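You operate a simulated robot arm through the tools that you are given. There is no shell and no other tool. Be economical: measure what you need, move in short steps, check, and stop when the job is done.

Carry out the task below with a simulated two-armed robot. There is one attempt and no reset: what you move stays moved.

TASK
Thin the mix in the clear can to the red line and stir it smooth.
Fine: use the white jug and the blue stirrer, put both back, nothing new in the black tray, and close the lid. Set down upright: white jug. Where these are worked on the way, their far stop is far enough and under half their travel is too little: lid of the clear can.

The check looks at the end state, three seconds after you hand in, the way a careful person would. Anything else that was tipped, shoved, dropped, spilled or broken makes it a failure. A push-on lid holds only when it is set on centred and level and pressed home; a screw cap is set on level and turned clockwise until tight.

THE ROBOT
Two 7-joint arms with fingered hands on one trunk that stands fixed in place. Base frame: the origin is at the foot of the trunk, x ahead of it, y to its left, z up; the work surface is at about z = 0.8. Readings come in m, degrees, newtons and seconds.
The left shoulder is at [0.07, 0.153, 1.197], the right one opposite. With the tool pointing down near the work surface each hand reaches from about 0.1 to 0.86 m from the base axis, measured 20 degrees to its own side. Payload 3.9 kg a hand.
The tool frame of a hand sits at the grasp point between the pads (the TCP): z along the fingers, y along the line on which they close. The tips reach 0.03 m beyond it. Largest opening 0.104 m; the body of the gripper starts 0.035 m behind the TCP. The gripper is a hand of 4 fingers: y runs from the thumb to the fingers, the wrist lies at [-0.017, -0.104, -0.178] in the tool frame, and closing takes about 1.5 s.
Orientation is that of the tool frame in the base frame, as a unit quaternion [w, x, y, z]. With the fingers straight down and the wrist toward the robot, the tool's x, y and z point along [0, 1, 0], [1, 0, 0] and [0, 0, -1] of the base frame.

THE INTERFACE
- The arms move only by the tool nudge_tool. It takes "left_increments", "right_increments" or both (then of equal length, played together; a hand with none holds still); each is a list of rows, each a list of 7 numbers: the turn, a rotation vector about the base's x, y, z in degrees, then the shift along the base's x, y, z in cm, then the opening, from 0 (shut) to 1 (fully open). In form: [[rx, ry, rz, dx, dy, dz, jaw], ...]. A call has 1 to 20 rows; each row is the pose to reach, as a shift and turn from the pose commanded when the call began. Rows are played at 5 a second. More than 0.05 m and 8.6 degrees between two rows, or a gripper value outside its range, and nothing of the call is played. A pose out of reach is approached as far as the arm can. The call stops where the force on the tool passes 70 N (or 10 N more than at its start, if that is more) or the arm is blocked; 0.2 s more then pass. Each finger travels about 0.072 m/s and halts on what it meets, pressing with about 34 N; the grip force reading is that of the motor and also rises with nothing between the fingers. The clock runs only during rows and for 0.2 s after the last one: add rows that repeat a pose to give the fingers time. The reply holds the time, the measured pose of the TCP, the force on the tool along the base axes, the opening and the grip force, in the units named above and with some noise, with the torque about the TCP (base axes, N m) and any sound that the robot's microphone picked up.
- Cameras (640 x 400 px; columns grow to the right, rows downward): "scene" is now at [0.1296, -0.0533, 1.443]; the picture's right is [-0.48, -0.88, -0.00], its down [-0.38, 0.21, -0.90] and it looks along [0.79, -0.44, -0.43] (base axes); focal length 217 px, centre (320, 200). "left" rides on the left gripper at [-0.066, -0.09, -0.126] in its tool frame; the picture's right is [-0.78, -0.30, 0.56], its down [0.57, -0.70, 0.42] and it looks along [0.26, 0.65, 0.71] (tool axes); focal length 275 px, centre (320, 200). "right" rides on the right gripper at [0.066, -0.09, -0.126] in its tool frame; the picture's right is [-0.78, 0.30, -0.56], its down [-0.57, -0.70, 0.42] and it looks along [-0.27, 0.65, 0.71] (tool axes); focal length 275 px, centre (320, 200).
- capture(camera): a new picture of that camera. It takes no simulated time.
- lift_body(by): slides the trunk up (or, below 0, down) by that many m; the arms and the scene camera ride with it, the base frame stays. It gives what a move gives, with no picture.
- set_grasp(shape, hand): the hand has 4 fingers and takes this shape, open, in about a second: jaw (thumb against the fingers, like two jaws); tri (thumb and two fingers); tip (a fingertip pinch); poke (one finger out to press); point (the index stretched); flat (the hand flat); cup (the hand cupped); fist (a fist). The gripper value then closes the fingers along that shape, each until it touches; the sizes above hold for jaw. It gives what a move gives, with no picture.
- head_to(pan, tilt): turns the head with the scene camera to pan (to the left, within 86 degrees either way) and tilt (down, from -29 to 69), counted from straight ahead of the robot. It gives what a move gives.
- measure_at(camera, pixels): for up to 12 pixels [column, row] of the newest picture of that camera ("zoom" is the newest enlarged one), the place [x, y, z] in the base frame of the surface seen there, good to about 0.002 m, but the place of the scene camera against the robot may be out by one fixed shift of up to 0.012 m in any direction. It takes no simulated time.
- enlarge(camera, box): a new picture of the part [left, top, right, bottom] of that camera's present view, enlarged. It takes no simulated time.
- finish_job(): hands the job in; it is judged then, once.

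Work in short steps. Measure before you move; look again where a grasp or a placing could have gone wrong, and mend it. You have 80 turns and 44 pictures in all, those below and enlarged ones among them. Open the grippers and draw the arms clear of the work before you hand the job in, unless the task says otherwise; then end with one line.

The tools are called after "Request:" as name(argument=value, ...) on one line, values as JSON. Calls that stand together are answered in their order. nudge_tool: Moves the arms, as the interface text tells. Its arguments: {"type":"object","properties":{"left_increments":{"type":"array","items":{"type":"array","items":{"type":"number"}}},"right_increments":{"type":"array","items":{"type":"array","items":{"type":"number"}}}},"required":[]} The other tools are called the same way: lift_body (by) slides the trunk up or down; set_grasp (shape, hand) gives the hand a shape; head_to (pan, tilt) turns the head that bears the scene camera; capture (camera) takes a picture; measure_at (camera, pixels) gives the place of the surface under pixels of a picture; enlarge (camera, box) takes an enlarged picture of a part of a camera's view; finish_job () hands the job in.

At the start:

```text
time_s: 0.0
left_eef_pos: [0.6043, -0.0511, 1.3044]
left_tcp_rot: [0.0, 0.707, 0.707, 0.0]
left_force: [-0.3, 0.0, -0.4]
left_ft_torque: [0.01, 0.02, 0.02]
left_opening: 0.1038
left_gripper_force: 0.1
left_shape: jaw
right_eef_pos: [0.3932, -0.4765, 1.2564]
right_tcp_rot: [0.0, 0.707, 0.707, 0.0]
right_force: [-0.1, -0.7, -0.5]
right_ft_torque: [0.03, 0.0, 0.02]
right_opening: 0.1037
right_gripper_force: 0.1
right_shape: jaw
trunk travel left (down, up): [-0.65, 0.29]
head pan, tilt: [-28.9, 25.5]
```

scene: 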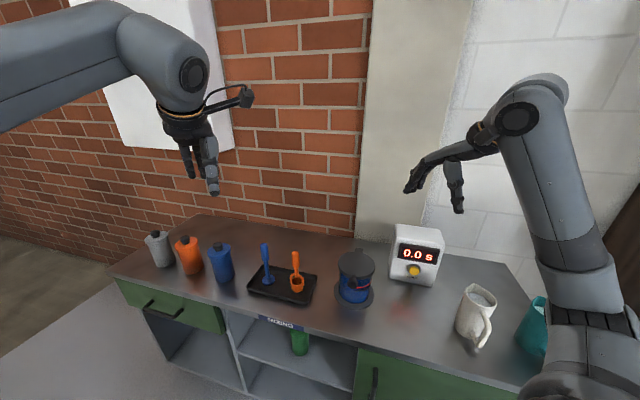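
right: 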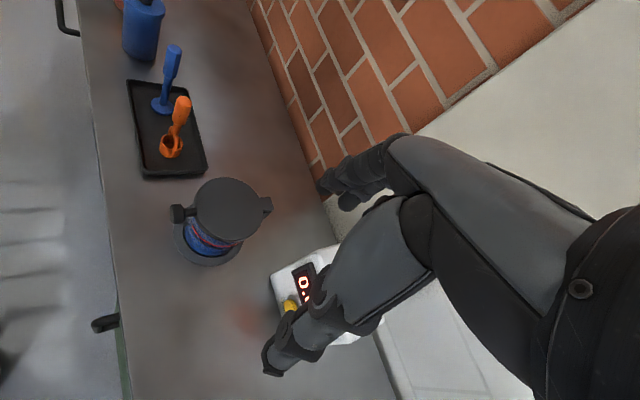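
left: 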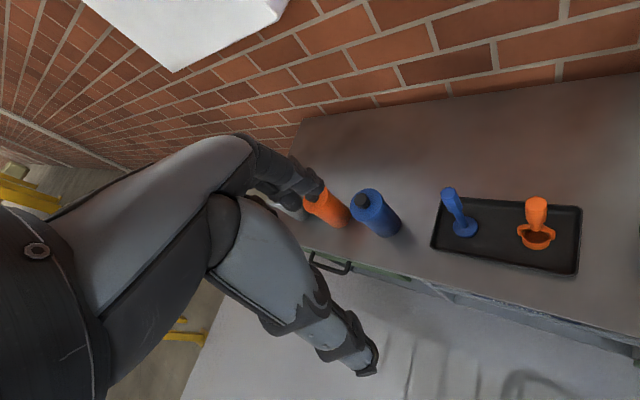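

The scene picture shows the can near (355,278), the tray with the blue stirrer (266,265) and orange one (296,275), the white jug (475,315) and a timer box. I enlarge the can and the jug for detail.

Request:
enlarge(camera="scene", box=[230, 220, 400, 326])

Request:
measure_at(camera="scene", pixels=[[355, 265], [355, 285], [352, 300], [265, 247], [268, 281], [480, 295], [488, 322], [468, 335], [252, 290], [307, 300], [315, 275], [410, 300]])

Request:
enlarge(camera="scene", box=[380, 215, 560, 365])

```text
3.76 times, centred on (315, 273) of scene
```

zoom: 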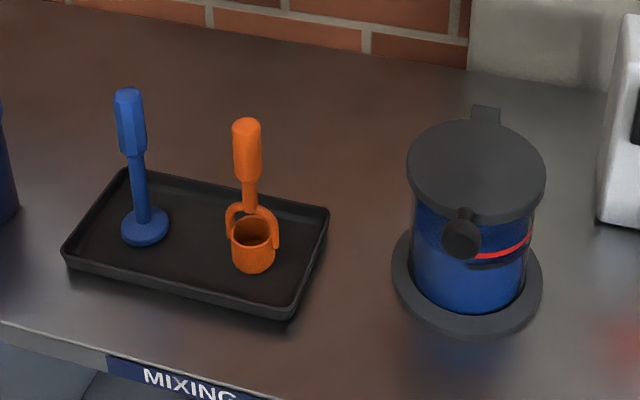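

```text
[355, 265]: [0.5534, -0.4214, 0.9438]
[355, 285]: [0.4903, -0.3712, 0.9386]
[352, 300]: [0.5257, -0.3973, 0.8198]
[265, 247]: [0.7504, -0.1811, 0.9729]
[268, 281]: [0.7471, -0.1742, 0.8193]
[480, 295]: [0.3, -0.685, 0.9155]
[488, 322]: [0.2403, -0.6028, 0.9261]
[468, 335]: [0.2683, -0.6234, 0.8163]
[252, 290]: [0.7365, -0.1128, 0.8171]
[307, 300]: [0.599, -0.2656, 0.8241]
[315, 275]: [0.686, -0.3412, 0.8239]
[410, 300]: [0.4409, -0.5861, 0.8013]
```

```text
2.67 times, centred on (470, 290) of scene
```

zoom: 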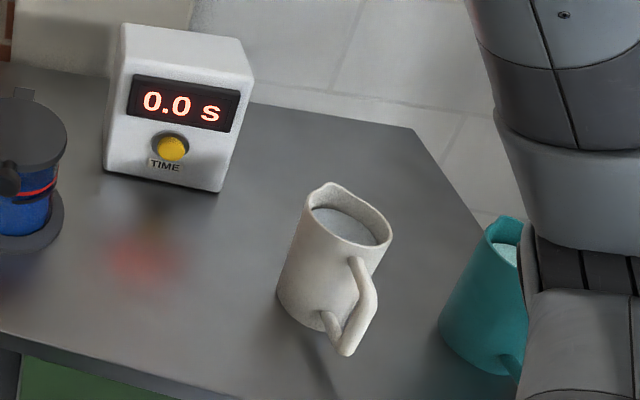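

The lid is hinged at the back, with a knob in front at zoom (463,238). There is a "MIXING..." label on the cabinet edge, so I read that and look closer at the can.

Request:
enlarge(camera="scene", box=[250, 305, 330, 355])

Request:
enlarge(camera="scene", box=[323, 243, 387, 313])

Request:
measure_at(camera="zoom", pixels=[[320, 40], [320, 120], [220, 130], [420, 130], [320, 180], [313, 215], [230, 340], [420, 340], [310, 385], [330, 30], [400, 240], [310, 275]])

```text
8.00 times, centred on (290, 330) of scene
```

zoom: 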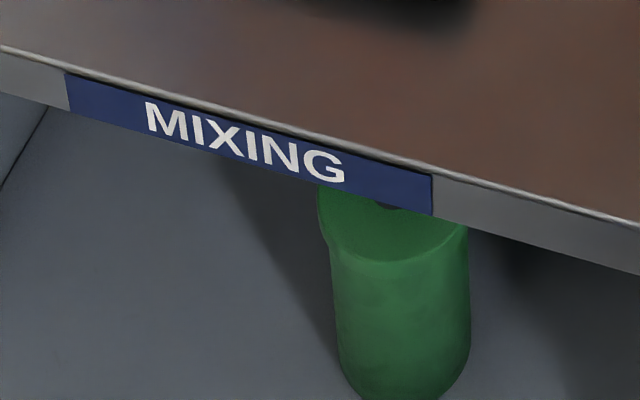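

```text
5.71 times, centred on (355, 278) of scene
```

zoom: 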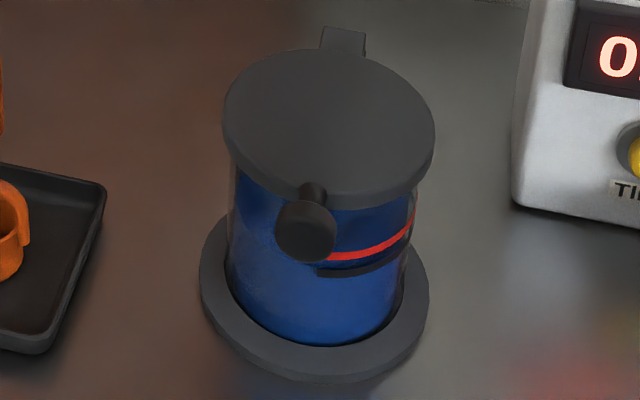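

```text
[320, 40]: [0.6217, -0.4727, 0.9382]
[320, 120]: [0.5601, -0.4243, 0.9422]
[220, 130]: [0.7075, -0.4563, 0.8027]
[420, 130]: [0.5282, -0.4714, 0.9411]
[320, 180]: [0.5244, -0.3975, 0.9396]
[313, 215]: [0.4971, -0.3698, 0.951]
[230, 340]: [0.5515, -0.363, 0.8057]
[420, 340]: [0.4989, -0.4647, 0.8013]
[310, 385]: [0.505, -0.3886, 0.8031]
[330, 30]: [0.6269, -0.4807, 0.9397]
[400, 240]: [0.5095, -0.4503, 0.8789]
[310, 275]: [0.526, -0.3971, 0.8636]
```

I check the scene camera's fixed shift by measuring the same points through the right hand camera: the lid (227,207), its knob (178,213), its hinge (266,203), the tray and the stirrers.

Request:
measure_at(camera="right", pixels=[[227, 207], [178, 213], [268, 204], [197, 207], [257, 205], [227, 181], [227, 236], [174, 48], [163, 105], [181, 102], [172, 148], [215, 262]])

Request:
enlarge(camera="right", box=[110, 30, 310, 280])

Request:
measure_at(camera="scene", pixels=[[472, 287], [481, 299], [466, 293], [496, 299], [489, 318], [483, 338], [476, 347], [458, 328], [489, 308], [410, 273], [212, 191], [296, 254]])

```text
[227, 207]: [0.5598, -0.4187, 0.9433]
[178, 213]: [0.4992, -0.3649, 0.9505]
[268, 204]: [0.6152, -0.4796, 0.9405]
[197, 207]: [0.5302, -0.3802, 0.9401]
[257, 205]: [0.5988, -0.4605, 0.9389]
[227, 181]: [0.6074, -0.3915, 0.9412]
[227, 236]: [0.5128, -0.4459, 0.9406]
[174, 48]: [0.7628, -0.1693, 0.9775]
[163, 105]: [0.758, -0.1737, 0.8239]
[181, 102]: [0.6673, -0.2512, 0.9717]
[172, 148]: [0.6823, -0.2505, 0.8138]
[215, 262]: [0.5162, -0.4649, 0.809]
```

```text
1.60 times, centred on (210, 155) of right
```

zoom: 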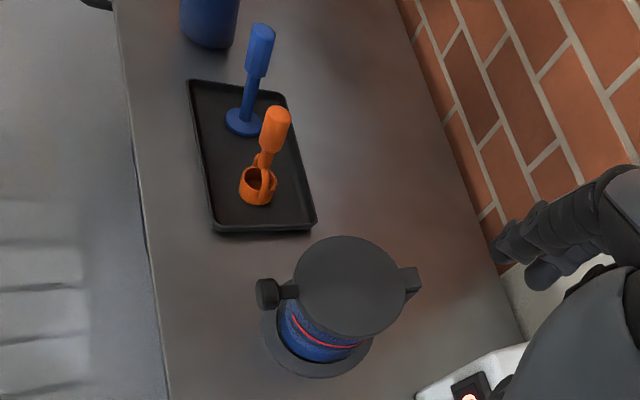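

```text
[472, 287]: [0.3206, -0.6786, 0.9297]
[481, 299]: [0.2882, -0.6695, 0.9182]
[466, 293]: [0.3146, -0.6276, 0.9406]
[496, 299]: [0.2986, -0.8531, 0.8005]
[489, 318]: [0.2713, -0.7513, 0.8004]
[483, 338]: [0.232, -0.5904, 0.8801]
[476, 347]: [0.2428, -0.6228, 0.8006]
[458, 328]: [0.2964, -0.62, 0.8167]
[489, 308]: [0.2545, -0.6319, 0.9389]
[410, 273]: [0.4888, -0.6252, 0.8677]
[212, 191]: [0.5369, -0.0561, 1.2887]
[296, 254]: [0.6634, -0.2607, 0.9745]
```

Hand-camera values: lid centre ≈ (0.560,−0.419,0.943), knob ≈ (0.502,−0.362,0.94), hinge toward (0.615,−0.480), so the lid opens along d = (0.707,−0.707). I shut the right hand and yaw it −45° over the space in front of the can, still high up.

Request:
nudge_tool(right_increments=[[0, 0, -7.5, 0.2, 3.5, -1.7, 0.7], [0, 0, -15, 0.4, 7, -3.4, 0.4], [0, 0, -22.5, 0.7, 10.5, -5.3, 0.2], [0, 0, -30, 0.9, 14, -7, 0], [0, 0, -37.5, 1.2, 17.5, -8.8, 0], [0, 0, -45, 1.4, 21, -10.6, 0], [0, 0, -45, 1.4, 21, -10.6, 0]])

```text
time_s: 1.6
left_eef_pos: [0.6043, -0.0576, 1.3022]
left_tcp_rot: [-0.002, 0.708, 0.706, 0.002]
left_force: [-0.6, -0.3, 0.0]
left_ft_torque: [-0.01, -0.05, 0.02]
left_opening: 0.1037
left_gripper_force: 0.1
left_shape: jaw
right_eef_pos: [0.4213, -0.2679, 1.1553]
right_tcp_rot: [-0.003, 0.925, 0.381, 0.001]
right_force: [0.3, -0.6, 0.3]
right_ft_torque: [0.05, -0.01, 0.0]
right_opening: 0.0
right_gripper_force: 34.3
right_shape: jaw
right hand out of reach, approached as far as the arm can: row 4, 5, 6, 7
trunk travel left (down, up): [-0.65, 0.29]
head pan, tilt: [-28.9, 25.5]
```

It got within 1.4 cm of the pose, short at the near limit. Now I pitch the fingers up by 60° about the hinge-parallel axis while lowering in front of the knob.

Request:
nudge_tool(right_increments=[[-5.3, -5.3, 0, 0.6, -0.6, -2.5, 0], [-10.6, -10.6, 0, 1.2, -1.2, -5, 0], [-15.9, -15.9, 0, 1.8, -1.8, -7.5, 0], [-21.2, -21.2, 0, 2.3, -2.3, -10, 0], [-26.5, -26.5, 0, 2.3, -2.3, -12.5, 0], [-31.8, -31.8, 0, 2.3, -2.3, -15, 0], [-37.1, -37.1, 0, 2.3, -2.3, -17.5, 0], [-42.4, -42.4, 0, 2.3, -2.3, -20, 0], [-42.4, -42.4, 0, 2.3, -2.3, -20, 0]])

Request:
capture(camera="scene")

```text
time_s: 3.6
left_eef_pos: [0.6041, -0.05, 1.303]
left_tcp_rot: [0.0, 0.707, 0.707, -0.001]
left_force: [0.7, 0.5, 0.6]
left_ft_torque: [0.01, -0.02, 0.02]
left_opening: 0.1036
left_gripper_force: 0.0
left_shape: jaw
right_eef_pos: [0.4484, -0.3766, 1.0232]
right_tcp_rot: [0.46, 0.801, 0.333, 0.191]
right_force: [-0.5, 0.7, 0.2]
right_ft_torque: [0.03, 0.02, 0.01]
right_opening: 0.0002
right_gripper_force: 34.1
right_shape: jaw
right hand out of reach, approached as far as the arm can: row 1, 2, 3, 4, 5, 6, 7, 8, 9
trunk travel left (down, up): [-0.65, 0.29]
head pan, tilt: [-28.9, 25.5]
```

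```text
35 pictures are left
```

scene: 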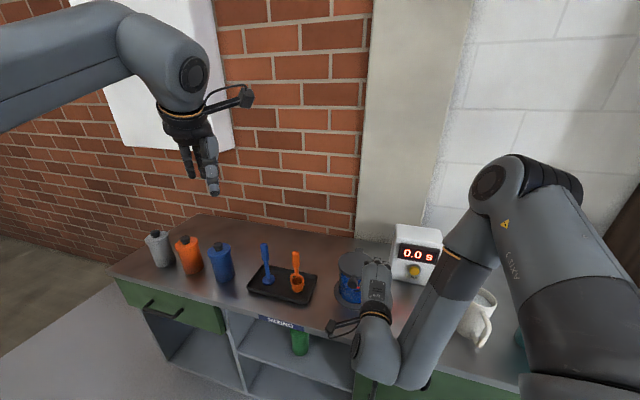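

The right arm is too cramped for this approach. The left shoulder lies exactly behind the knob along d, so the left hand will do the lid. First I take the right hand back up, out and to fingers-down.

Request:
nudge_tool(right_increments=[[0, 0, 0, -0.5, 0, 4, 0], [5.3, 5.3, 0, -1, -2, 8, 0], [10.6, 10.6, 0, -1.5, -4, 12, 0], [15.9, 15.9, 0, -2, -7, 16, 0], [21.2, 21.2, 0, -3, -10, 20, 0.3], [26.5, 26.5, 0, -4, -13, 23, 0.5], [31.8, 31.8, 0, -5, -16, 26, 0.8], [37.1, 37.1, 0, -6, -19, 28, 1], [42.4, 42.4, 0, -7, -22, 29, 1], [42.4, 42.4, 0, -7, -22, 29, 1]])

```text
refused: row 4 steps farther than a row can; nothing moved
```

Request:
nudge_tool(right_increments=[[0, 0, 0, -0.5, 0, 3, 0], [5.3, 5.3, 0, -1, -2, 6, 0], [10.6, 10.6, 0, -1.5, -4, 9, 0], [15.9, 15.9, 0, -2, -6, 12, 0], [21.2, 21.2, 0, -3, -8, 15, 0.3], [26.5, 26.5, 0, -4, -11, 18, 0.5], [31.8, 31.8, 0, -5, -14, 21, 0.8], [37.1, 37.1, 0, -6, -17, 24, 1], [42.4, 42.4, 0, -7, -20, 26, 1], [42.4, 42.4, 0, -7, -22, 29, 1]])

```text
time_s: 5.8
left_eef_pos: [0.6044, -0.0524, 1.3028]
left_tcp_rot: [0.0, 0.707, 0.707, 0.0]
left_force: [-0.4, 0.2, -0.7]
left_ft_torque: [0.0, 0.0, 0.02]
left_opening: 0.1038
left_gripper_force: 0.0
left_shape: jaw
right_eef_pos: [0.379, -0.5898, 1.3136]
right_tcp_rot: [-0.001, 0.924, 0.383, -0.001]
right_force: [-0.3, -0.3, 0.3]
right_ft_torque: [-0.01, 0.04, 0.04]
right_opening: 0.1035
right_gripper_force: 0.0
right_shape: jaw
right hand out of reach, approached as far as the arm can: row 3, 4, 5
trunk travel left (down, up): [-0.65, 0.29]
head pan, tilt: [-28.9, 25.5]
```

The right hand is clear. Now the left hand yaws −45° and goes shut, in front of the can and high.

Request:
nudge_tool(left_increments=[[0, 0, -5.6, -2.2, -2.5, -1.9, 0.8], [0, 0, -11.2, -4.4, -5, -3.8, 0.6], [0, 0, -16.9, -6.5, -7.4, -5.6, 0.4], [0, 0, -22.5, -8.7, -9.9, -7.5, 0.2], [0, 0, -28, -10.9, -12.4, -9.4, 0], [0, 0, -33.7, -13, -14.8, -11.2, 0], [0, 0, -39.4, -15.2, -17.3, -13.1, 0], [0, 0, -45, -17.4, -19.8, -15, 0], [-5.3, -5.3, 0, -17.4, -19.8, -15, 0]])

```text
refused: row 9 steps farther than a row can; nothing moved
```

I drop the faulty last row and repeat.

Request:
nudge_tool(left_increments=[[0, 0, -5.6, -2.2, -2.5, -1.9, 0.8], [0, 0, -11.2, -4.4, -5, -3.8, 0.6], [0, 0, -16.9, -6.5, -7.4, -5.6, 0.4], [0, 0, -22.5, -8.7, -9.9, -7.5, 0.2], [0, 0, -28, -10.9, -12.4, -9.4, 0], [0, 0, -33.7, -13, -14.8, -11.2, 0], [0, 0, -39.4, -15.2, -17.3, -13.1, 0], [0, 0, -45, -17.4, -19.8, -15, 0], [0, 0, -45, -17.4, -19.8, -15, 0]])

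Request:
nudge_tool(left_increments=[[-5.3, -5.3, 0, -0.3, -0.3, -2.5, 0], [-10.6, -10.6, 0, -0.6, -0.6, -5, 0], [-15.9, -15.9, 0, -1, -1, -7.5, 0], [-21.2, -21.2, 0, -1.3, -1.3, -10, 0], [-26.5, -26.5, 0, -1.6, -1.6, -12.5, 0], [-31.8, -31.8, 0, -2, -2, -15, 0], [-37.1, -37.1, 0, -2, -2, -17.5, 0], [-42.4, -42.4, 0, -2, -2, -20, 0], [-42.4, -42.4, 0, -2, -2, -21, 0]])

Request:
capture(camera="scene")

```text
time_s: 7.8
left_eef_pos: [0.4288, -0.2492, 1.1511]
left_tcp_rot: [0.0, 0.924, 0.381, 0.0]
left_force: [-0.3, 0.4, -0.6]
left_ft_torque: [0.03, 0.01, -0.02]
left_opening: 0.0
left_gripper_force: 34.1
left_shape: jaw
right_eef_pos: [0.3789, -0.5891, 1.3132]
right_tcp_rot: [0.0, 0.924, 0.382, 0.001]
right_force: [-0.1, -0.3, 0.4]
right_ft_torque: [0.0, 0.01, 0.02]
right_opening: 0.1036
right_gripper_force: 0.1
right_shape: jaw
trunk travel left (down, up): [-0.65, 0.29]
head pan, tilt: [-28.9, 25.5]
```

```text
time_s: 9.4
left_eef_pos: [0.5196, -0.205, 1.0371]
left_tcp_rot: [0.428, 0.74, 0.507, 0.115]
left_force: [0.2, 0.4, 0.1]
left_ft_torque: [-0.05, -0.01, -0.02]
left_opening: 0.0
left_gripper_force: 34.0
left_shape: jaw
right_eef_pos: [0.3869, -0.5829, 1.314]
right_tcp_rot: [0.002, 0.923, 0.385, -0.004]
right_force: [0.4, 0.4, -0.3]
right_ft_torque: [-0.03, 0.03, -0.03]
right_opening: 0.1033
right_gripper_force: 0.0
right_shape: jaw
trunk travel left (down, up): [-0.65, 0.29]
head pan, tilt: [-28.9, 25.5]
stopped in row 7 (left hand): the arm was blocked; the commanded pose is now the measured one
```

```text
34 pictures are left
```

scene: 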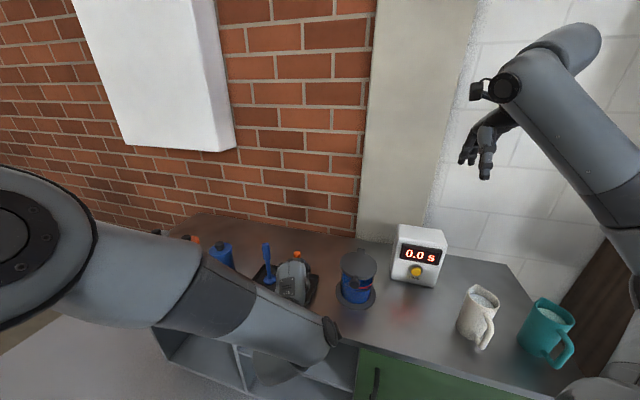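

The left arm was blocked at row 7. I measure where its wrist and forearm are, from the newest scene picture, to find out what it met.

Request:
measure_at(camera="scene", pixels=[[330, 332], [290, 350], [255, 310], [215, 280], [180, 310], [120, 260], [60, 230], [292, 283], [270, 275], [305, 300], [280, 375], [360, 360]])

```text
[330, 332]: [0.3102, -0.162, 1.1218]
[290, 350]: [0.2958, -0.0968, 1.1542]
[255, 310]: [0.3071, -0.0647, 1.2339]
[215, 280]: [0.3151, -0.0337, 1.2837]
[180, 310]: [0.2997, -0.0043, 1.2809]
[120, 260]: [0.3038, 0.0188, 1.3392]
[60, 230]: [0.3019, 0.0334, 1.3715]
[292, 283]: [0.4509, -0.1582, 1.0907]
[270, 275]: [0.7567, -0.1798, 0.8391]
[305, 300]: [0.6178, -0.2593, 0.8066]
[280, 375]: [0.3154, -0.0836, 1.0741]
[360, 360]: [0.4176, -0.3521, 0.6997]
```

The left elbow is up by the head and the forearm jams there, so a flatter wedge angle (~40°) is enough, and the right arm suits it with a milder yaw. I move the left hand back out of the way first.

Request:
nudge_tool(left_increments=[[0, 0, 0, 0, 2, 3, 0], [5.3, 5.3, 0, 0, 4, 6, 0], [10.6, 10.6, 0, 0, 7, 9, 0], [15.9, 15.9, 0, 0, 10, 12, 0.2], [21.2, 21.2, 0, 0, 13, 15, 0.4], [26.5, 26.5, 0, 0, 16, 18, 0.6], [31.8, 31.8, 0, 0, 19, 21, 0.8], [35, 35, 0, 0, 22, 23, 1], [35, 35, 0, 0, 25, 24, 1]], right_increments=[[0, 0, 4, 0, 1, -2, 1], [0, 0, 8, 0, 3, -4, 0.8], [0, 0, 12, 0, 5, -6, 0.6], [0, 0, 16, 0, 7, -9, 0.4], [0, 0, 20, 0, 10, -12, 0.2], [0, 0, 25, 0, 13, -15, 0], [0, 0, 25, 0, 15, -17, 0], [0, 0, 25, 0, 17, -18, 0], [0, 0, 25, 0, 19, -18, 0]])

```text
time_s: 11.4
left_eef_pos: [0.5141, 0.0414, 1.2766]
left_tcp_rot: [0.02, 0.836, 0.547, 0.036]
left_force: [-0.1, 0.7, 0.4]
left_ft_torque: [-0.02, -0.01, 0.01]
left_opening: 0.1036
left_gripper_force: 0.1
left_shape: jaw
right_eef_pos: [0.3894, -0.4213, 1.145]
right_tcp_rot: [0.001, 0.819, 0.574, -0.001]
right_force: [-0.7, 0.2, -0.2]
right_ft_torque: [-0.02, 0.0, 0.0]
right_opening: 0.0
right_gripper_force: 33.8
right_shape: jaw
right hand out of reach, approached as far as the arm can: row 8, 9
trunk travel left (down, up): [-0.65, 0.29]
head pan, tilt: [-28.9, 25.5]
```

The limit is the wrist too close to the shoulder, so I raise the trunk 0.2 m to give room.

Request:
lift_body(by=0.2)

Request:
nudge_tool(right_increments=[[0, 0, 0, 0.2, 1, -4, 0], [-1.7, -4.7, 0, 0.4, 2, -8, 0], [-3.4, -9.4, 0, 0.6, 3, -12, 0], [-5.1, -14.1, 0, 0.8, 4, -16, 0], [-6.8, -18.8, 0, 1, 5, -20, 0], [-8.5, -23.5, 0, 1.2, 6, -24, 0], [-10.3, -28.2, 0, 1.4, 7, -28, 0], [-12, -32.9, 0, 1.5, 8, -32, 0], [-13.7, -37.6, 0, 1.5, 9, -36, 0], [-13.7, -37.6, 0, 1.5, 9, -36, 0]])

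Request:
capture(camera="scene")

```text
time_s: 13.5
left_eef_pos: [0.5143, 0.0379, 1.4764]
left_tcp_rot: [0.018, 0.836, 0.547, 0.037]
left_force: [-0.1, 0.0, 0.8]
left_ft_torque: [0.01, 0.03, -0.02]
left_opening: 0.1037
left_gripper_force: 0.0
left_shape: jaw
right_eef_pos: [0.3898, -0.4245, 1.3433]
right_tcp_rot: [0.0, 0.819, 0.573, 0.0]
right_force: [0.4, -0.4, 0.2]
right_ft_torque: [-0.02, -0.01, -0.01]
right_opening: 0.0
right_gripper_force: 33.7
right_shape: jaw
trunk travel left (down, up): [-0.85, 0.09]
head pan, tilt: [-28.9, 25.5]
```

```text
time_s: 14.7
left_eef_pos: [0.5096, 0.0359, 1.4785]
left_tcp_rot: [0.019, 0.837, 0.546, 0.039]
left_force: [0.4, 1.0, 0.6]
left_ft_torque: [0.02, -0.03, 0.01]
left_opening: 0.1037
left_gripper_force: 0.1
left_shape: jaw
right_eef_pos: [0.4189, -0.4149, 1.1847]
right_tcp_rot: [0.205, 0.788, 0.578, 0.053]
right_force: [0.0, 0.2, 0.6]
right_ft_torque: [0.02, -0.02, 0.0]
right_opening: 0.0004
right_gripper_force: 34.4
right_shape: jaw
right hand out of reach, approached as far as the arm can: row 1, 2, 3, 4, 5
trunk travel left (down, up): [-0.85, 0.09]
head pan, tilt: [-28.9, 25.5]
stopped in row 5 (right hand): the arm was blocked; the commanded pose is now the measured one
```

```text
33 pictures are left
```

scene: 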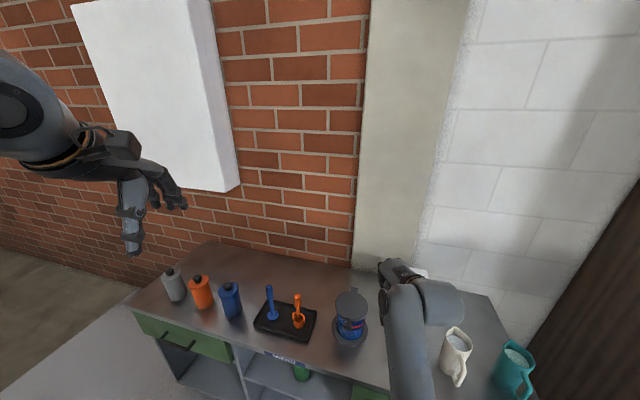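

The arm is stuck in a cramped elbow configuration. I move the hand outward and forward with the pitch undone, to free it before descending.

Request:
nudge_tool(right_increments=[[1.7, 4.7, 0, 2, -2, 1, 0], [3.4, 9.4, 0, 4, -4, 2, 0], [5.1, 14.1, 0, 6, -6, 2, 0], [6.8, 18.8, 0, 7, -8, 2, 0], [8.3, 22.7, 0, 8, -10, 2, 0], [8.3, 22.7, 0, 8, -12, 0, 0], [8.3, 22.7, 0, 8, -12, -3, 0], [8.3, 22.7, 0, 8, -12, -6, 0], [8.3, 22.7, 0, 8, -12, -6, 0]])

Request:
capture(camera="scene")

```text
time_s: 16.7
left_eef_pos: [0.5147, 0.0376, 1.4754]
left_tcp_rot: [0.018, 0.836, 0.547, 0.036]
left_force: [0.5, 0.0, 0.7]
left_ft_torque: [-0.01, 0.0, -0.02]
left_opening: 0.1038
left_gripper_force: 0.1
left_shape: jaw
right_eef_pos: [0.5033, -0.5324, 1.1213]
right_tcp_rot: [0.028, 0.795, 0.602, -0.063]
right_force: [0.6, -0.2, 0.8]
right_ft_torque: [0.0, -0.01, 0.01]
right_opening: 0.0
right_gripper_force: 33.7
right_shape: jaw
trunk travel left (down, up): [-0.85, 0.09]
head pan, tilt: [-28.9, 25.5]
```

```text
32 pictures are left
```

scene: 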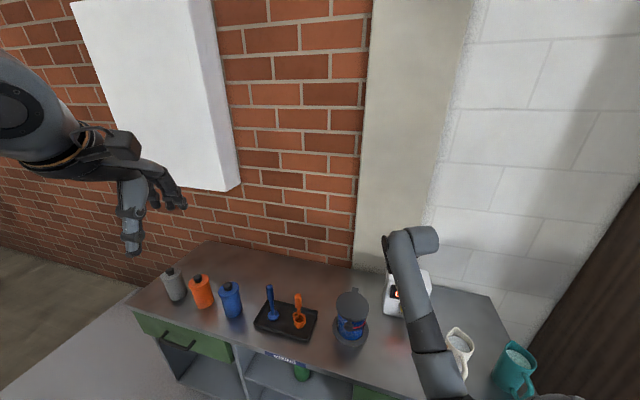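

The arm is free again with the hand at (0.503,−0.532,1.121), fingers down. I bring it back and inward in front of the can, lowering, then pitch 40°.

Request:
nudge_tool(right_increments=[[0, 0, 0, -3, 1, -2, 0], [0, 0, 0, -6, 3, -5, 0], [-1.7, -4.7, 0, -8, 5, -8, 0], [-3.4, -9.4, 0, -9, 8, -10, 0], [-5.1, -14.1, 0, -9, 11, -12, 0], [-6.8, -18.8, 0, -9, 14, -14, 0], [-8.5, -23.5, 0, -9, 16, -16, 0], [-10.3, -28.2, 0, -9, 18, -17, 0], [-12, -32.9, 0, -9, 20, -18, 0], [-13.7, -37.6, 0, -8.8, 22, -19, 0], [-13.7, -37.6, 0, -8.8, 22, -19, 0]])

Request:
capture(camera="scene")

```text
time_s: 18.5
left_eef_pos: [0.5135, 0.0387, 1.4765]
left_tcp_rot: [0.019, 0.836, 0.547, 0.037]
left_force: [0.1, 0.3, -0.9]
left_ft_torque: [0.0, 0.0, 0.05]
left_opening: 0.1036
left_gripper_force: 0.1
left_shape: jaw
right_eef_pos: [0.4301, -0.3979, 0.9812]
right_tcp_rot: [0.3, 0.732, 0.611, 0.036]
right_force: [-0.1, -1.1, 0.3]
right_ft_torque: [0.01, 0.01, 0.01]
right_opening: 0.0002
right_gripper_force: 33.4
right_shape: jaw
right hand out of reach, approached as far as the arm can: row 9
trunk travel left (down, up): [-0.85, 0.09]
head pan, tilt: [-28.9, 25.5]
stopped in row 9 (right hand): the arm was blocked; the commanded pose is now the measured one
```

```text
31 pictures are left
```

scene: 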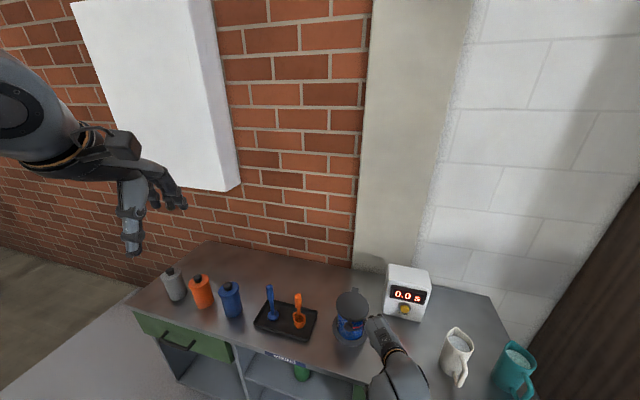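

The hand is at (0.430,−0.398,0.981), right-front of the can, tip clear of the lid. I lower it straight down and look before sliding under the knob.

Request:
nudge_tool(right_increments=[[0, 0, 0, 0, 0, -2, 0], [0, 0, 0, 0, 0.5, -4, 0], [0, 0, 0, 0, 1, -6, 0], [0, 0, 0, 0, 1.5, -8, 0], [0, 0, 0, 0, 1.5, -8.5, 0], [0, 0, 0, 0, 1.5, -8.5, 0]])

Request:
enlarge(camera="scene", box=[310, 270, 430, 350])

```text
time_s: 20.1
left_eef_pos: [0.5141, 0.0389, 1.4757]
left_tcp_rot: [0.018, 0.836, 0.547, 0.035]
left_force: [0.4, 0.8, -0.1]
left_ft_torque: [0.01, 0.0, -0.03]
left_opening: 0.1035
left_gripper_force: 0.1
left_shape: jaw
right_eef_pos: [0.4298, -0.4096, 0.9032]
right_tcp_rot: [0.322, 0.712, 0.624, 0.013]
right_force: [-0.3, -0.1, 0.4]
right_ft_torque: [0.0, -0.02, -0.01]
right_opening: 0.0
right_gripper_force: 33.9
right_shape: jaw
trunk travel left (down, up): [-0.85, 0.09]
head pan, tilt: [-28.9, 25.5]
stopped in row 6 (right hand): the arm was blocked; the commanded pose is now the measured one
```

```text
5.00 times, centred on (370, 310) of scene
```

zoom: 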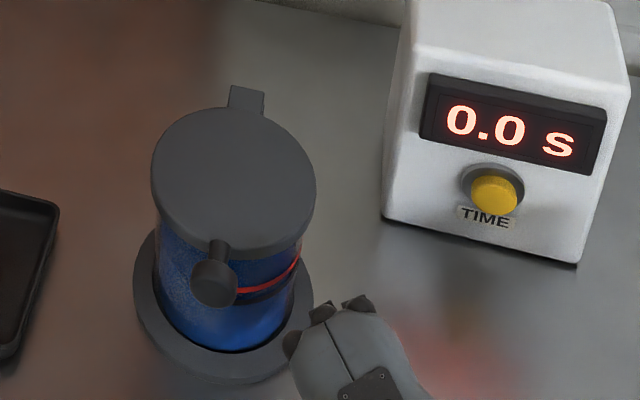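

The fingers point too far right. I turn them to point straight ahead (+x) and shift toward +y so the tips come in front of the knob, staying short of it for now.

Request:
nudge_tool(right_increments=[[5.7, -2.9, 3.1, 0, 1.5, 0, 0], [11.5, -5.7, 6.3, 0, 3, 0, 0], [17.2, -8.6, 9.4, 0, 4.5, 0, 0], [23, -11.5, 12.6, 0, 6, 0, 0], [23, -11.5, 12.6, 0, 6, 0, 0]])

Request:
enlarge(camera="scene", box=[300, 270, 440, 390])

```text
time_s: 21.3
left_eef_pos: [0.5138, 0.0393, 1.4754]
left_tcp_rot: [0.019, 0.836, 0.547, 0.037]
left_force: [-0.3, -0.7, 0.1]
left_ft_torque: [0.02, 0.02, -0.01]
left_opening: 0.1034
left_gripper_force: 0.1
left_shape: jaw
right_eef_pos: [0.4296, -0.348, 0.9017]
right_tcp_rot: [0.229, 0.685, 0.647, 0.243]
right_force: [-0.3, -0.1, -0.4]
right_ft_torque: [-0.01, -0.02, -0.01]
right_opening: 0.0001
right_gripper_force: 33.8
right_shape: jaw
trunk travel left (down, up): [-0.85, 0.09]
head pan, tilt: [-28.9, 25.5]
```

```text
3.33 times, centred on (370, 330) of scene
```

zoom: 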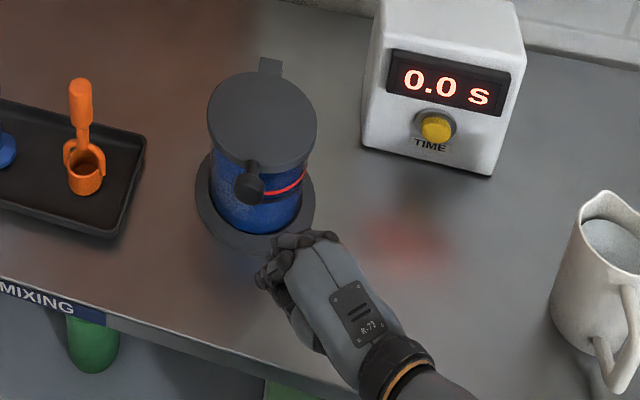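

The hand is now correctly placed. I measure the top of the knuckles against the knob before sliding in: zoom (300,238), (280,255), (335,245), knob (248,190).

Request:
measure_at(camera="zoom", pixels=[[300, 238], [280, 250], [265, 275], [335, 245], [280, 240], [325, 236], [248, 190], [270, 90], [290, 290], [350, 310]])

```text
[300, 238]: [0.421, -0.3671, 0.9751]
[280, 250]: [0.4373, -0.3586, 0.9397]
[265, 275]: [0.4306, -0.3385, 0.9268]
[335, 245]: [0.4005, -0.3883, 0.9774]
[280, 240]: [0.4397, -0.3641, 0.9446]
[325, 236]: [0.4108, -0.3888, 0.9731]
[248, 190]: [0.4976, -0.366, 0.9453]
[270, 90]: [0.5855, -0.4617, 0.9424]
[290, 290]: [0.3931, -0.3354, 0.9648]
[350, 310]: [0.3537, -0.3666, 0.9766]
```

Finger tops are at z≈0.94 just ahead of the TCP, so I drop 3 cm and slide 6 cm forward under the knob in small steps.

Request:
nudge_tool(right_increments=[[0, 0, 0, 0, 0.5, -1.5, 0], [0, 0, 0, 0, 1, -3, 0], [0, 0, 0, 1.5, 1, -3, 0], [0, 0, 0, 3, 1, -3, 0], [0, 0, 0, 4.2, 1, -3, 0], [0, 0, 0, 5.2, 1, -3, 0], [0, 0, 0, 6.2, 1, -3, 0]])

Request:
enlarge(camera="scene", box=[300, 270, 440, 390])

```text
time_s: 22.9
left_eef_pos: [0.5131, 0.0385, 1.476]
left_tcp_rot: [0.019, 0.836, 0.546, 0.037]
left_force: [-0.4, -0.1, -0.1]
left_ft_torque: [0.01, 0.0, -0.04]
left_opening: 0.1036
left_gripper_force: 0.0
left_shape: jaw
right_eef_pos: [0.4903, -0.3372, 0.8721]
right_tcp_rot: [0.228, 0.685, 0.648, 0.241]
right_force: [-3.2, 3.8, -2.8]
right_ft_torque: [-0.1, -0.17, -0.06]
right_opening: 0.0
right_gripper_force: 34.0
right_shape: jaw
trunk travel left (down, up): [-0.85, 0.09]
head pan, tilt: [-28.9, 25.5]
```

```text
3.33 times, centred on (370, 330) of scene
```

zoom: 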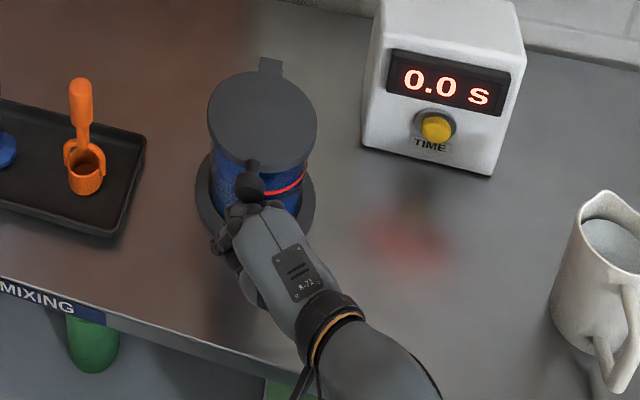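

Light contact with the knob (~5 N). I lift along the lid's arc to about 45°.

Request:
nudge_tool(right_increments=[[0, 0, 0, 0, 0, 2, 0], [0, 0, 0, 0.4, -0.3, 3.7, 0], [0, 0, 0, 0.9, -0.8, 5.5, 0], [0, 0, 0, 1.6, -1.3, 7.2, 0], [0, 0, 0, 2.4, -2.1, 8.8, 0], [0, 0, 0, 3.4, -3, 10.2, 0], [0, 0, 0, 3.4, -3, 10.2, 0]])

Request:
enlarge(camera="scene", box=[300, 250, 440, 370])

```text
time_s: 24.5
left_eef_pos: [0.5133, 0.0381, 1.4777]
left_tcp_rot: [0.019, 0.836, 0.547, 0.036]
left_force: [-0.1, -0.6, -0.8]
left_ft_torque: [0.02, 0.01, 0.01]
left_opening: 0.1036
left_gripper_force: 0.1
left_shape: jaw
right_eef_pos: [0.5254, -0.3672, 0.9749]
right_tcp_rot: [0.229, 0.684, 0.648, 0.243]
right_force: [0.1, -0.6, 0.4]
right_ft_torque: [0.01, -0.01, -0.01]
right_opening: 0.0
right_gripper_force: 33.5
right_shape: jaw
trunk travel left (down, up): [-0.85, 0.09]
head pan, tilt: [-28.9, 25.5]
```

```text
3.33 times, centred on (370, 310) of scene
```

zoom: 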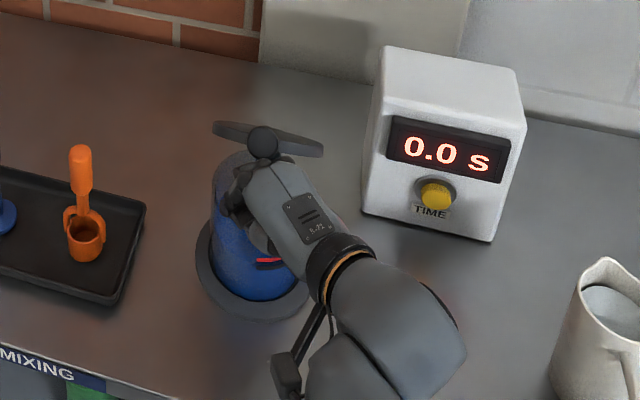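

The lid is up past 45° and the hand is right behind it. I keep following the arc.

Request:
nudge_tool(right_increments=[[0, 0, 0, 1, -1, 1.6, 0], [0, 0, 0, 2, -2, 2.8, 0], [0, 0, 0, 3, -3, 3.6, 0], [0, 0, 0, 4, -4, 4.2, 0], [0, 0, 0, 5, -5, 4.5, 0], [0, 0, 0, 6, -6, 4.5, 0], [0, 0, 0, 6, -6, 4.5, 0]])

Request:
enlarge(camera="scene", box=[300, 230, 440, 350])

```text
time_s: 26.1
left_eef_pos: [0.5155, 0.0389, 1.4757]
left_tcp_rot: [0.019, 0.836, 0.548, 0.036]
left_force: [-0.5, -0.6, -0.4]
left_ft_torque: [-0.05, 0.0, -0.03]
left_opening: 0.1037
left_gripper_force: 0.1
left_shape: jaw
right_eef_pos: [0.5854, -0.4283, 1.0191]
right_tcp_rot: [0.23, 0.685, 0.647, 0.243]
right_force: [1.3, 0.8, 0.2]
right_ft_torque: [0.0, 0.0, 0.0]
right_opening: 0.0001
right_gripper_force: 34.1
right_shape: jaw
trunk travel left (down, up): [-0.85, 0.09]
head pan, tilt: [-28.9, 25.5]
```

```text
3.33 times, centred on (370, 290) of scene
```

zoom: 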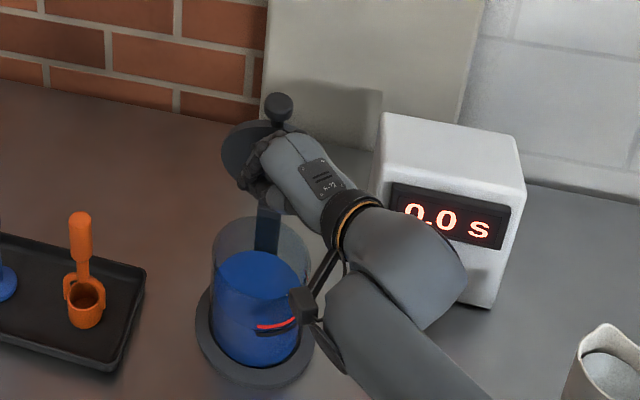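

The lid stands near vertical. I push on a little in small steps to reach the far stop.

Request:
nudge_tool(right_increments=[[0, 0, 0, 0.7, -0.7, 0, 0], [0, 0, 0, 1.4, -1.4, 0, 0], [0, 0, 0, 2.1, -2.1, 0, 0], [0, 0, 0, 2.8, -2.8, 0, 0]])

Request:
nudge_tool(right_increments=[[0, 0, 0, -1.5, 1.5, 1, 0], [0, 0, 0, -3, 3, 3, 0], [0, 0, 0, -5, 2, 6, 0], [0, 0, 0, -7, 0, 9, 0], [0, 0, 0, -9, -2, 12, 0], [0, 0, 0, -11, -4, 13, 0]])

Request:
capture(camera="scene")

```text
time_s: 27.1
left_eef_pos: [0.5119, 0.0425, 1.4764]
left_tcp_rot: [0.02, 0.836, 0.547, 0.036]
left_force: [1.1, 0.5, 0.9]
left_ft_torque: [-0.02, 0.01, -0.03]
left_opening: 0.1037
left_gripper_force: 0.0
left_shape: jaw
right_eef_pos: [0.6109, -0.4528, 1.0206]
right_tcp_rot: [0.229, 0.683, 0.65, 0.243]
right_force: [-3.8, 6.0, 0.9]
right_ft_torque: [0.01, 0.07, -0.04]
right_opening: 0.0
right_gripper_force: 33.9
right_shape: jaw
trunk travel left (down, up): [-0.85, 0.09]
head pan, tilt: [-28.9, 25.5]
```

```text
time_s: 28.5
left_eef_pos: [0.5129, 0.0377, 1.4771]
left_tcp_rot: [0.02, 0.836, 0.547, 0.036]
left_force: [-0.6, 0.0, -0.9]
left_ft_torque: [-0.01, 0.0, 0.0]
left_opening: 0.1033
left_gripper_force: 0.1
left_shape: jaw
right_eef_pos: [0.4999, -0.4937, 1.1524]
right_tcp_rot: [0.228, 0.684, 0.648, 0.244]
right_force: [0.9, -0.6, 0.1]
right_ft_torque: [0.01, -0.03, 0.05]
right_opening: 0.0
right_gripper_force: 33.9
right_shape: jaw
trunk travel left (down, up): [-0.85, 0.09]
head pan, tilt: [-28.9, 25.5]
```

```text
25 pictures are left
```

scene: 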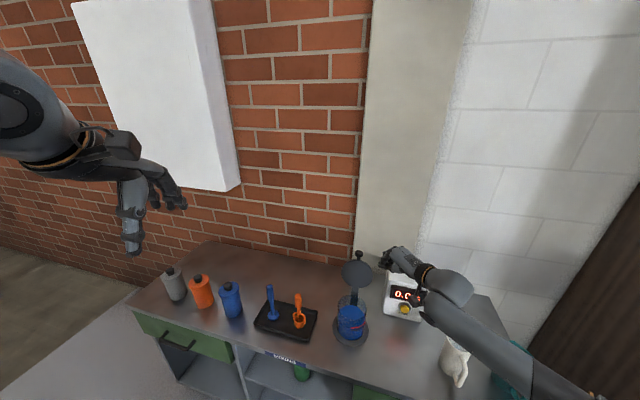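

The lid stays open by itself. Now the jug: I undo the pitch, open the right hand and move above the jug at about (0.33,−0.60,1.22).

Request:
nudge_tool(right_increments=[[0, 6.5, 0, -1, -1, 3, 0.2], [0, 13, 0, -4, -3, 5, 0.4], [0, 19.5, 0, -7, -5, 6, 0.6], [0, 26, 0, -10, -7, 7, 0.8], [0, 32.5, 0, -13, -9, 7, 1], [0, 39, 0, -16, -11, 7, 1], [0, 39, 0, -17, -11, 7, 1]])

Request:
nudge_tool(right_increments=[[0, 0, 7.5, 0, 0, 0, 1], [0, 0, 15, 0, 0, 0, 1], [0, 0, 22.5, 0, 0, 0, 1], [0, 0, 30, 0, 0, 0, 1], [0, 0, 37.5, 0, 0, 0, 1], [0, 0, 45, 0, 0, 0, 1], [0, 0, 45, 0, 0, 0, 1]])

Request:
head_to(pan=-45, tilt=40)

Request:
capture(camera="scene")

Request:
capture(camera="right")

```text
time_s: 30.1
left_eef_pos: [0.5139, 0.0388, 1.4777]
left_tcp_rot: [0.019, 0.836, 0.547, 0.035]
left_force: [-0.3, 0.1, -0.8]
left_ft_torque: [0.01, 0.02, 0.02]
left_opening: 0.1038
left_gripper_force: 0.1
left_shape: jaw
right_eef_pos: [0.3328, -0.606, 1.2217]
right_tcp_rot: [0.0, 0.726, 0.688, -0.001]
right_force: [-1.2, -0.3, 0.2]
right_ft_torque: [0.01, -0.01, 0.02]
right_opening: 0.1034
right_gripper_force: 0.1
right_shape: jaw
trunk travel left (down, up): [-0.85, 0.09]
head pan, tilt: [-28.9, 25.5]
```

```text
time_s: 31.7
left_eef_pos: [0.515, 0.0401, 1.4755]
left_tcp_rot: [0.019, 0.836, 0.547, 0.036]
left_force: [0.5, -0.4, 0.1]
left_ft_torque: [0.01, 0.02, 0.0]
left_opening: 0.1036
left_gripper_force: 0.0
left_shape: jaw
right_eef_pos: [0.3323, -0.6059, 1.2197]
right_tcp_rot: [0.0, 0.408, 0.913, 0.0]
right_force: [-0.4, -0.5, 0.3]
right_ft_torque: [0.02, -0.03, 0.0]
right_opening: 0.1035
right_gripper_force: 0.0
right_shape: jaw
trunk travel left (down, up): [-0.85, 0.09]
head pan, tilt: [-28.9, 25.5]
```

```text
time_s: 32.5
left_eef_pos: [0.5145, 0.0385, 1.4769]
left_tcp_rot: [0.019, 0.836, 0.547, 0.036]
left_force: [0.3, -0.2, 0.8]
left_ft_torque: [0.04, 0.0, -0.04]
left_opening: 0.1037
left_gripper_force: 0.0
left_shape: jaw
right_eef_pos: [0.3315, -0.6059, 1.2194]
right_tcp_rot: [0.0, 0.408, 0.913, 0.0]
right_force: [-1.4, 0.2, -0.2]
right_ft_torque: [0.0, 0.01, -0.02]
right_opening: 0.1035
right_gripper_force: 0.1
right_shape: jaw
trunk travel left (down, up): [-0.85, 0.09]
head pan, tilt: [-45.0, 40.0]
```

```text
24 pictures are left
```

scene: 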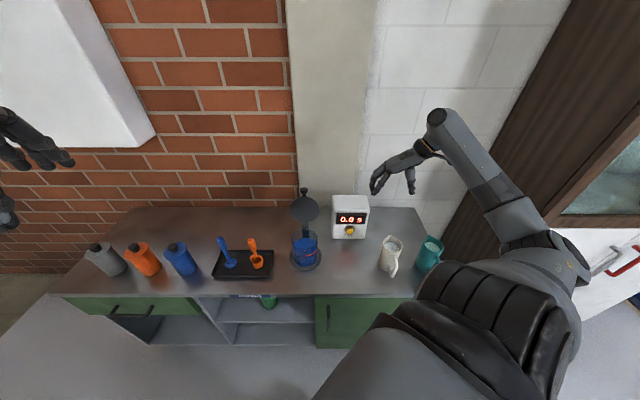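

```text
23 pictures are left
```

right: 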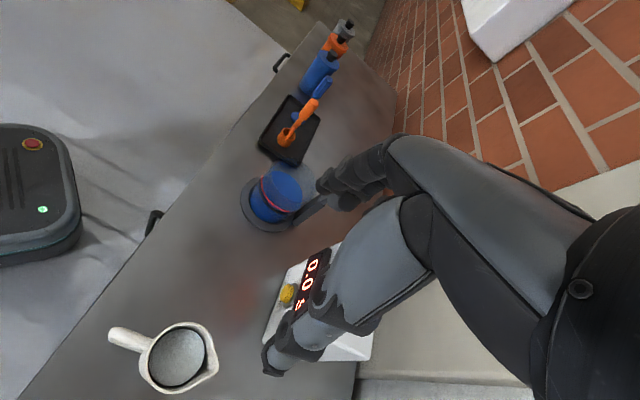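

The yaw works. In the right picture the jug rim is at (180,358), with the handle at (125,337). I measure rim, handle and spout points with the hand camera, and the teal jug with the scene camera.

Request:
measure_at(camera="right", pixels=[[180, 355], [180, 326], [147, 358], [210, 345], [212, 372], [165, 388], [120, 337], [140, 343], [265, 372], [276, 198], [278, 175], [290, 165]])

Request:
measure_at(camera="scene", pixels=[[432, 245], [425, 262], [392, 243], [381, 242], [402, 243], [396, 268], [390, 275], [304, 252], [293, 235], [316, 237]])

Request:
enlarge(camera="scene", box=[270, 180, 340, 280])

```text
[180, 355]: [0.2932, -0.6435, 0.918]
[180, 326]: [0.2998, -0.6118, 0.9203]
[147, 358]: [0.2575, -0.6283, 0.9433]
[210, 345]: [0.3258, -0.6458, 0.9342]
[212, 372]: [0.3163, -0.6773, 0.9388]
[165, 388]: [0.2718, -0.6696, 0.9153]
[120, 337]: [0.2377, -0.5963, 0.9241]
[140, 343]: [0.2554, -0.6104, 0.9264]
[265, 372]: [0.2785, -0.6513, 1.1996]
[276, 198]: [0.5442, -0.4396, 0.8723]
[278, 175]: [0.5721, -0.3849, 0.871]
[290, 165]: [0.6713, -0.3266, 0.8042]
```

```text
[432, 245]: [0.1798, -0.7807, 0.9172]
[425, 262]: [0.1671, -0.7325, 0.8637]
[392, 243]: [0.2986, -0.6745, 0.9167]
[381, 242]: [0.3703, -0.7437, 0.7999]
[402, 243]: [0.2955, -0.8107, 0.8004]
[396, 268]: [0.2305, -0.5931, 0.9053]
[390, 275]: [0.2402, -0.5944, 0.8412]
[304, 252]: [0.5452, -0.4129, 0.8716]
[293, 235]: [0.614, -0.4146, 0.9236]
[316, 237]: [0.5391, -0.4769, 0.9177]
```

```text
4.00 times, centred on (305, 230) of scene
```

zoom: 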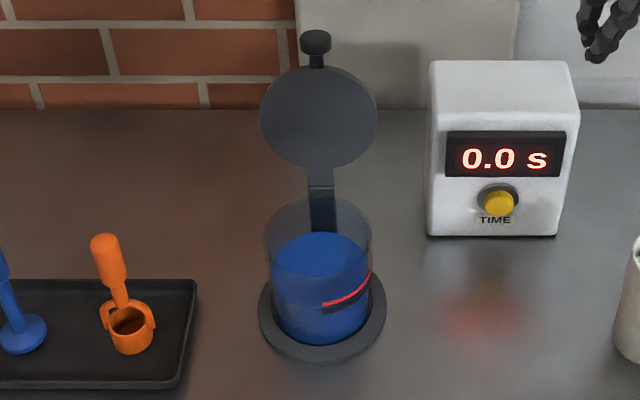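

The mix surface is at z≈0.872. I measure the red line and rim on the enlarged picture: red line (345,298), (368,280), rim (285,205), (370,225).

Request:
measure_at(camera="zoom", pixels=[[345, 297], [368, 277], [328, 304], [345, 305], [320, 250], [270, 235], [300, 330], [369, 240], [318, 120], [316, 40], [320, 215], [280, 290]])

```text
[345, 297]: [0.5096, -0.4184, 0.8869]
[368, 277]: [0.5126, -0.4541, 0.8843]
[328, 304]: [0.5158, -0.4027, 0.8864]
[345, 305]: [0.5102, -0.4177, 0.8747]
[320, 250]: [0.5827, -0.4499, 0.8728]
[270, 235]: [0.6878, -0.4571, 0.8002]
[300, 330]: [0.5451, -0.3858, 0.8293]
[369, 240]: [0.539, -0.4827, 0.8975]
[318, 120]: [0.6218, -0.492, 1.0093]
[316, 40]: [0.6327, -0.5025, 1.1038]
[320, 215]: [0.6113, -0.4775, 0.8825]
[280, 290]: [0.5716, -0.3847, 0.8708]
```

The red line is at 0.8865 and the mix at 0.873, so it needs about 1.4 cm, roughly 80–90 ml. I bring the hand over the jug axis (0.290,−0.643) with a 20° pitch toward the spout, stopping above the rim to check the fit.

Request:
nudge_tool(right_increments=[[0, 0, 5, -1.5, -1.2, -4, 1], [-4.7, -4.7, 5, -3, -2.4, -8, 1], [-9.4, -9.4, 5, -4, -3.4, -12, 1], [-14, -14, 5, -4.2, -3.7, -16, 1], [-14, -14, 5, -4.2, -3.7, -20, 1], [-14, -14, 5, -4.2, -3.7, -21, 1], [-14, -14, 5, -4.2, -3.7, -21, 1]])

Request:
capture(camera="right")

Request:
enlarge(camera="scene", box=[340, 190, 460, 290])

```text
time_s: 34.1
left_eef_pos: [0.5137, 0.0379, 1.4777]
left_tcp_rot: [0.02, 0.836, 0.547, 0.035]
left_force: [0.3, -0.4, 0.6]
left_ft_torque: [-0.01, -0.01, -0.02]
left_opening: 0.104
left_gripper_force: 0.0
left_shape: jaw
right_eef_pos: [0.2905, -0.643, 1.0085]
right_tcp_rot: [0.16, 0.362, 0.916, -0.063]
right_force: [0.0, -0.3, 0.1]
right_ft_torque: [0.03, 0.03, 0.0]
right_opening: 0.1039
right_gripper_force: 0.0
right_shape: jaw
trunk travel left (down, up): [-0.85, 0.09]
head pan, tilt: [-45.0, 40.0]
```

```text
21 pictures are left
```

right: 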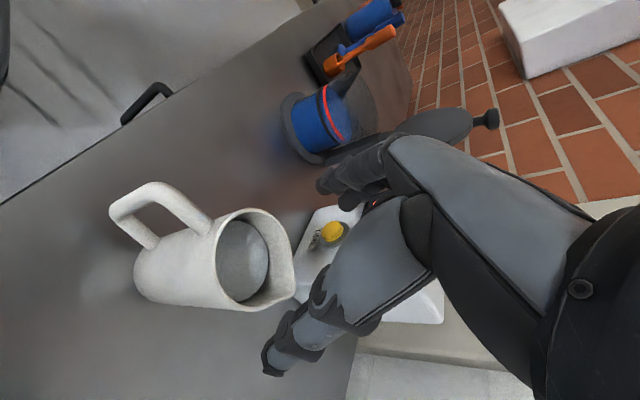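

```text
4.00 times, centred on (400, 240) of scene
```

zoom: 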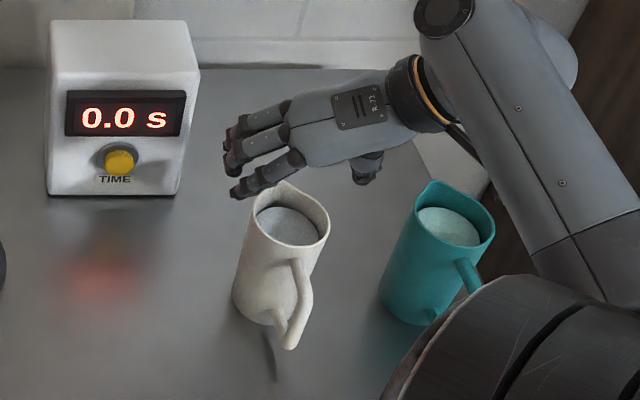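

The fingers straddle the jug: fingers left, thumb right. I lower 5 cm and shift slightly toward the handle to centre the finger row, then check force and picture.

Request:
nudge_tool(right_increments=[[0, 0, 0, -0.3, 0.3, -2, 1], [0, 0, 0, -0.6, 0.6, -4, 1], [0, 0, 0, -0.6, 0.6, -5, 1], [0, 0, 0, -0.6, 0.6, -5.5, 1]])

Request:
enlarge(camera="scene", box=[350, 200, 440, 290])

```text
time_s: 35.1
left_eef_pos: [0.5145, 0.0388, 1.4757]
left_tcp_rot: [0.018, 0.836, 0.547, 0.037]
left_force: [0.6, 0.6, -0.5]
left_ft_torque: [0.01, 0.03, -0.03]
left_opening: 0.1039
left_gripper_force: 0.1
left_shape: jaw
right_eef_pos: [0.2833, -0.6364, 0.9546]
right_tcp_rot: [0.16, 0.362, 0.916, -0.061]
right_force: [0.9, -0.8, 0.8]
right_ft_torque: [-0.01, 0.0, 0.0]
right_opening: 0.1038
right_gripper_force: 0.0
right_shape: jaw
trunk travel left (down, up): [-0.85, 0.09]
head pan, tilt: [-45.0, 40.0]
```

```text
4.44 times, centred on (395, 245) of scene
```

zoom: 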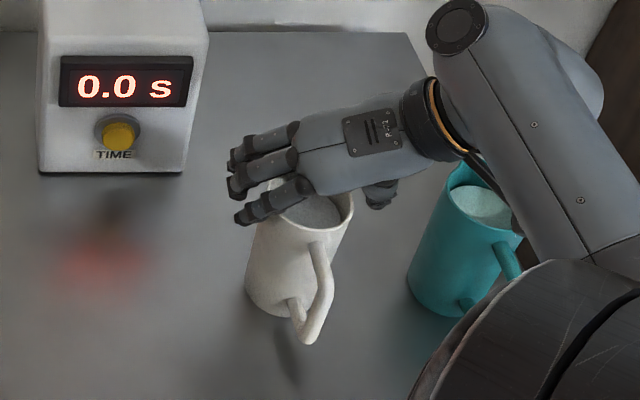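

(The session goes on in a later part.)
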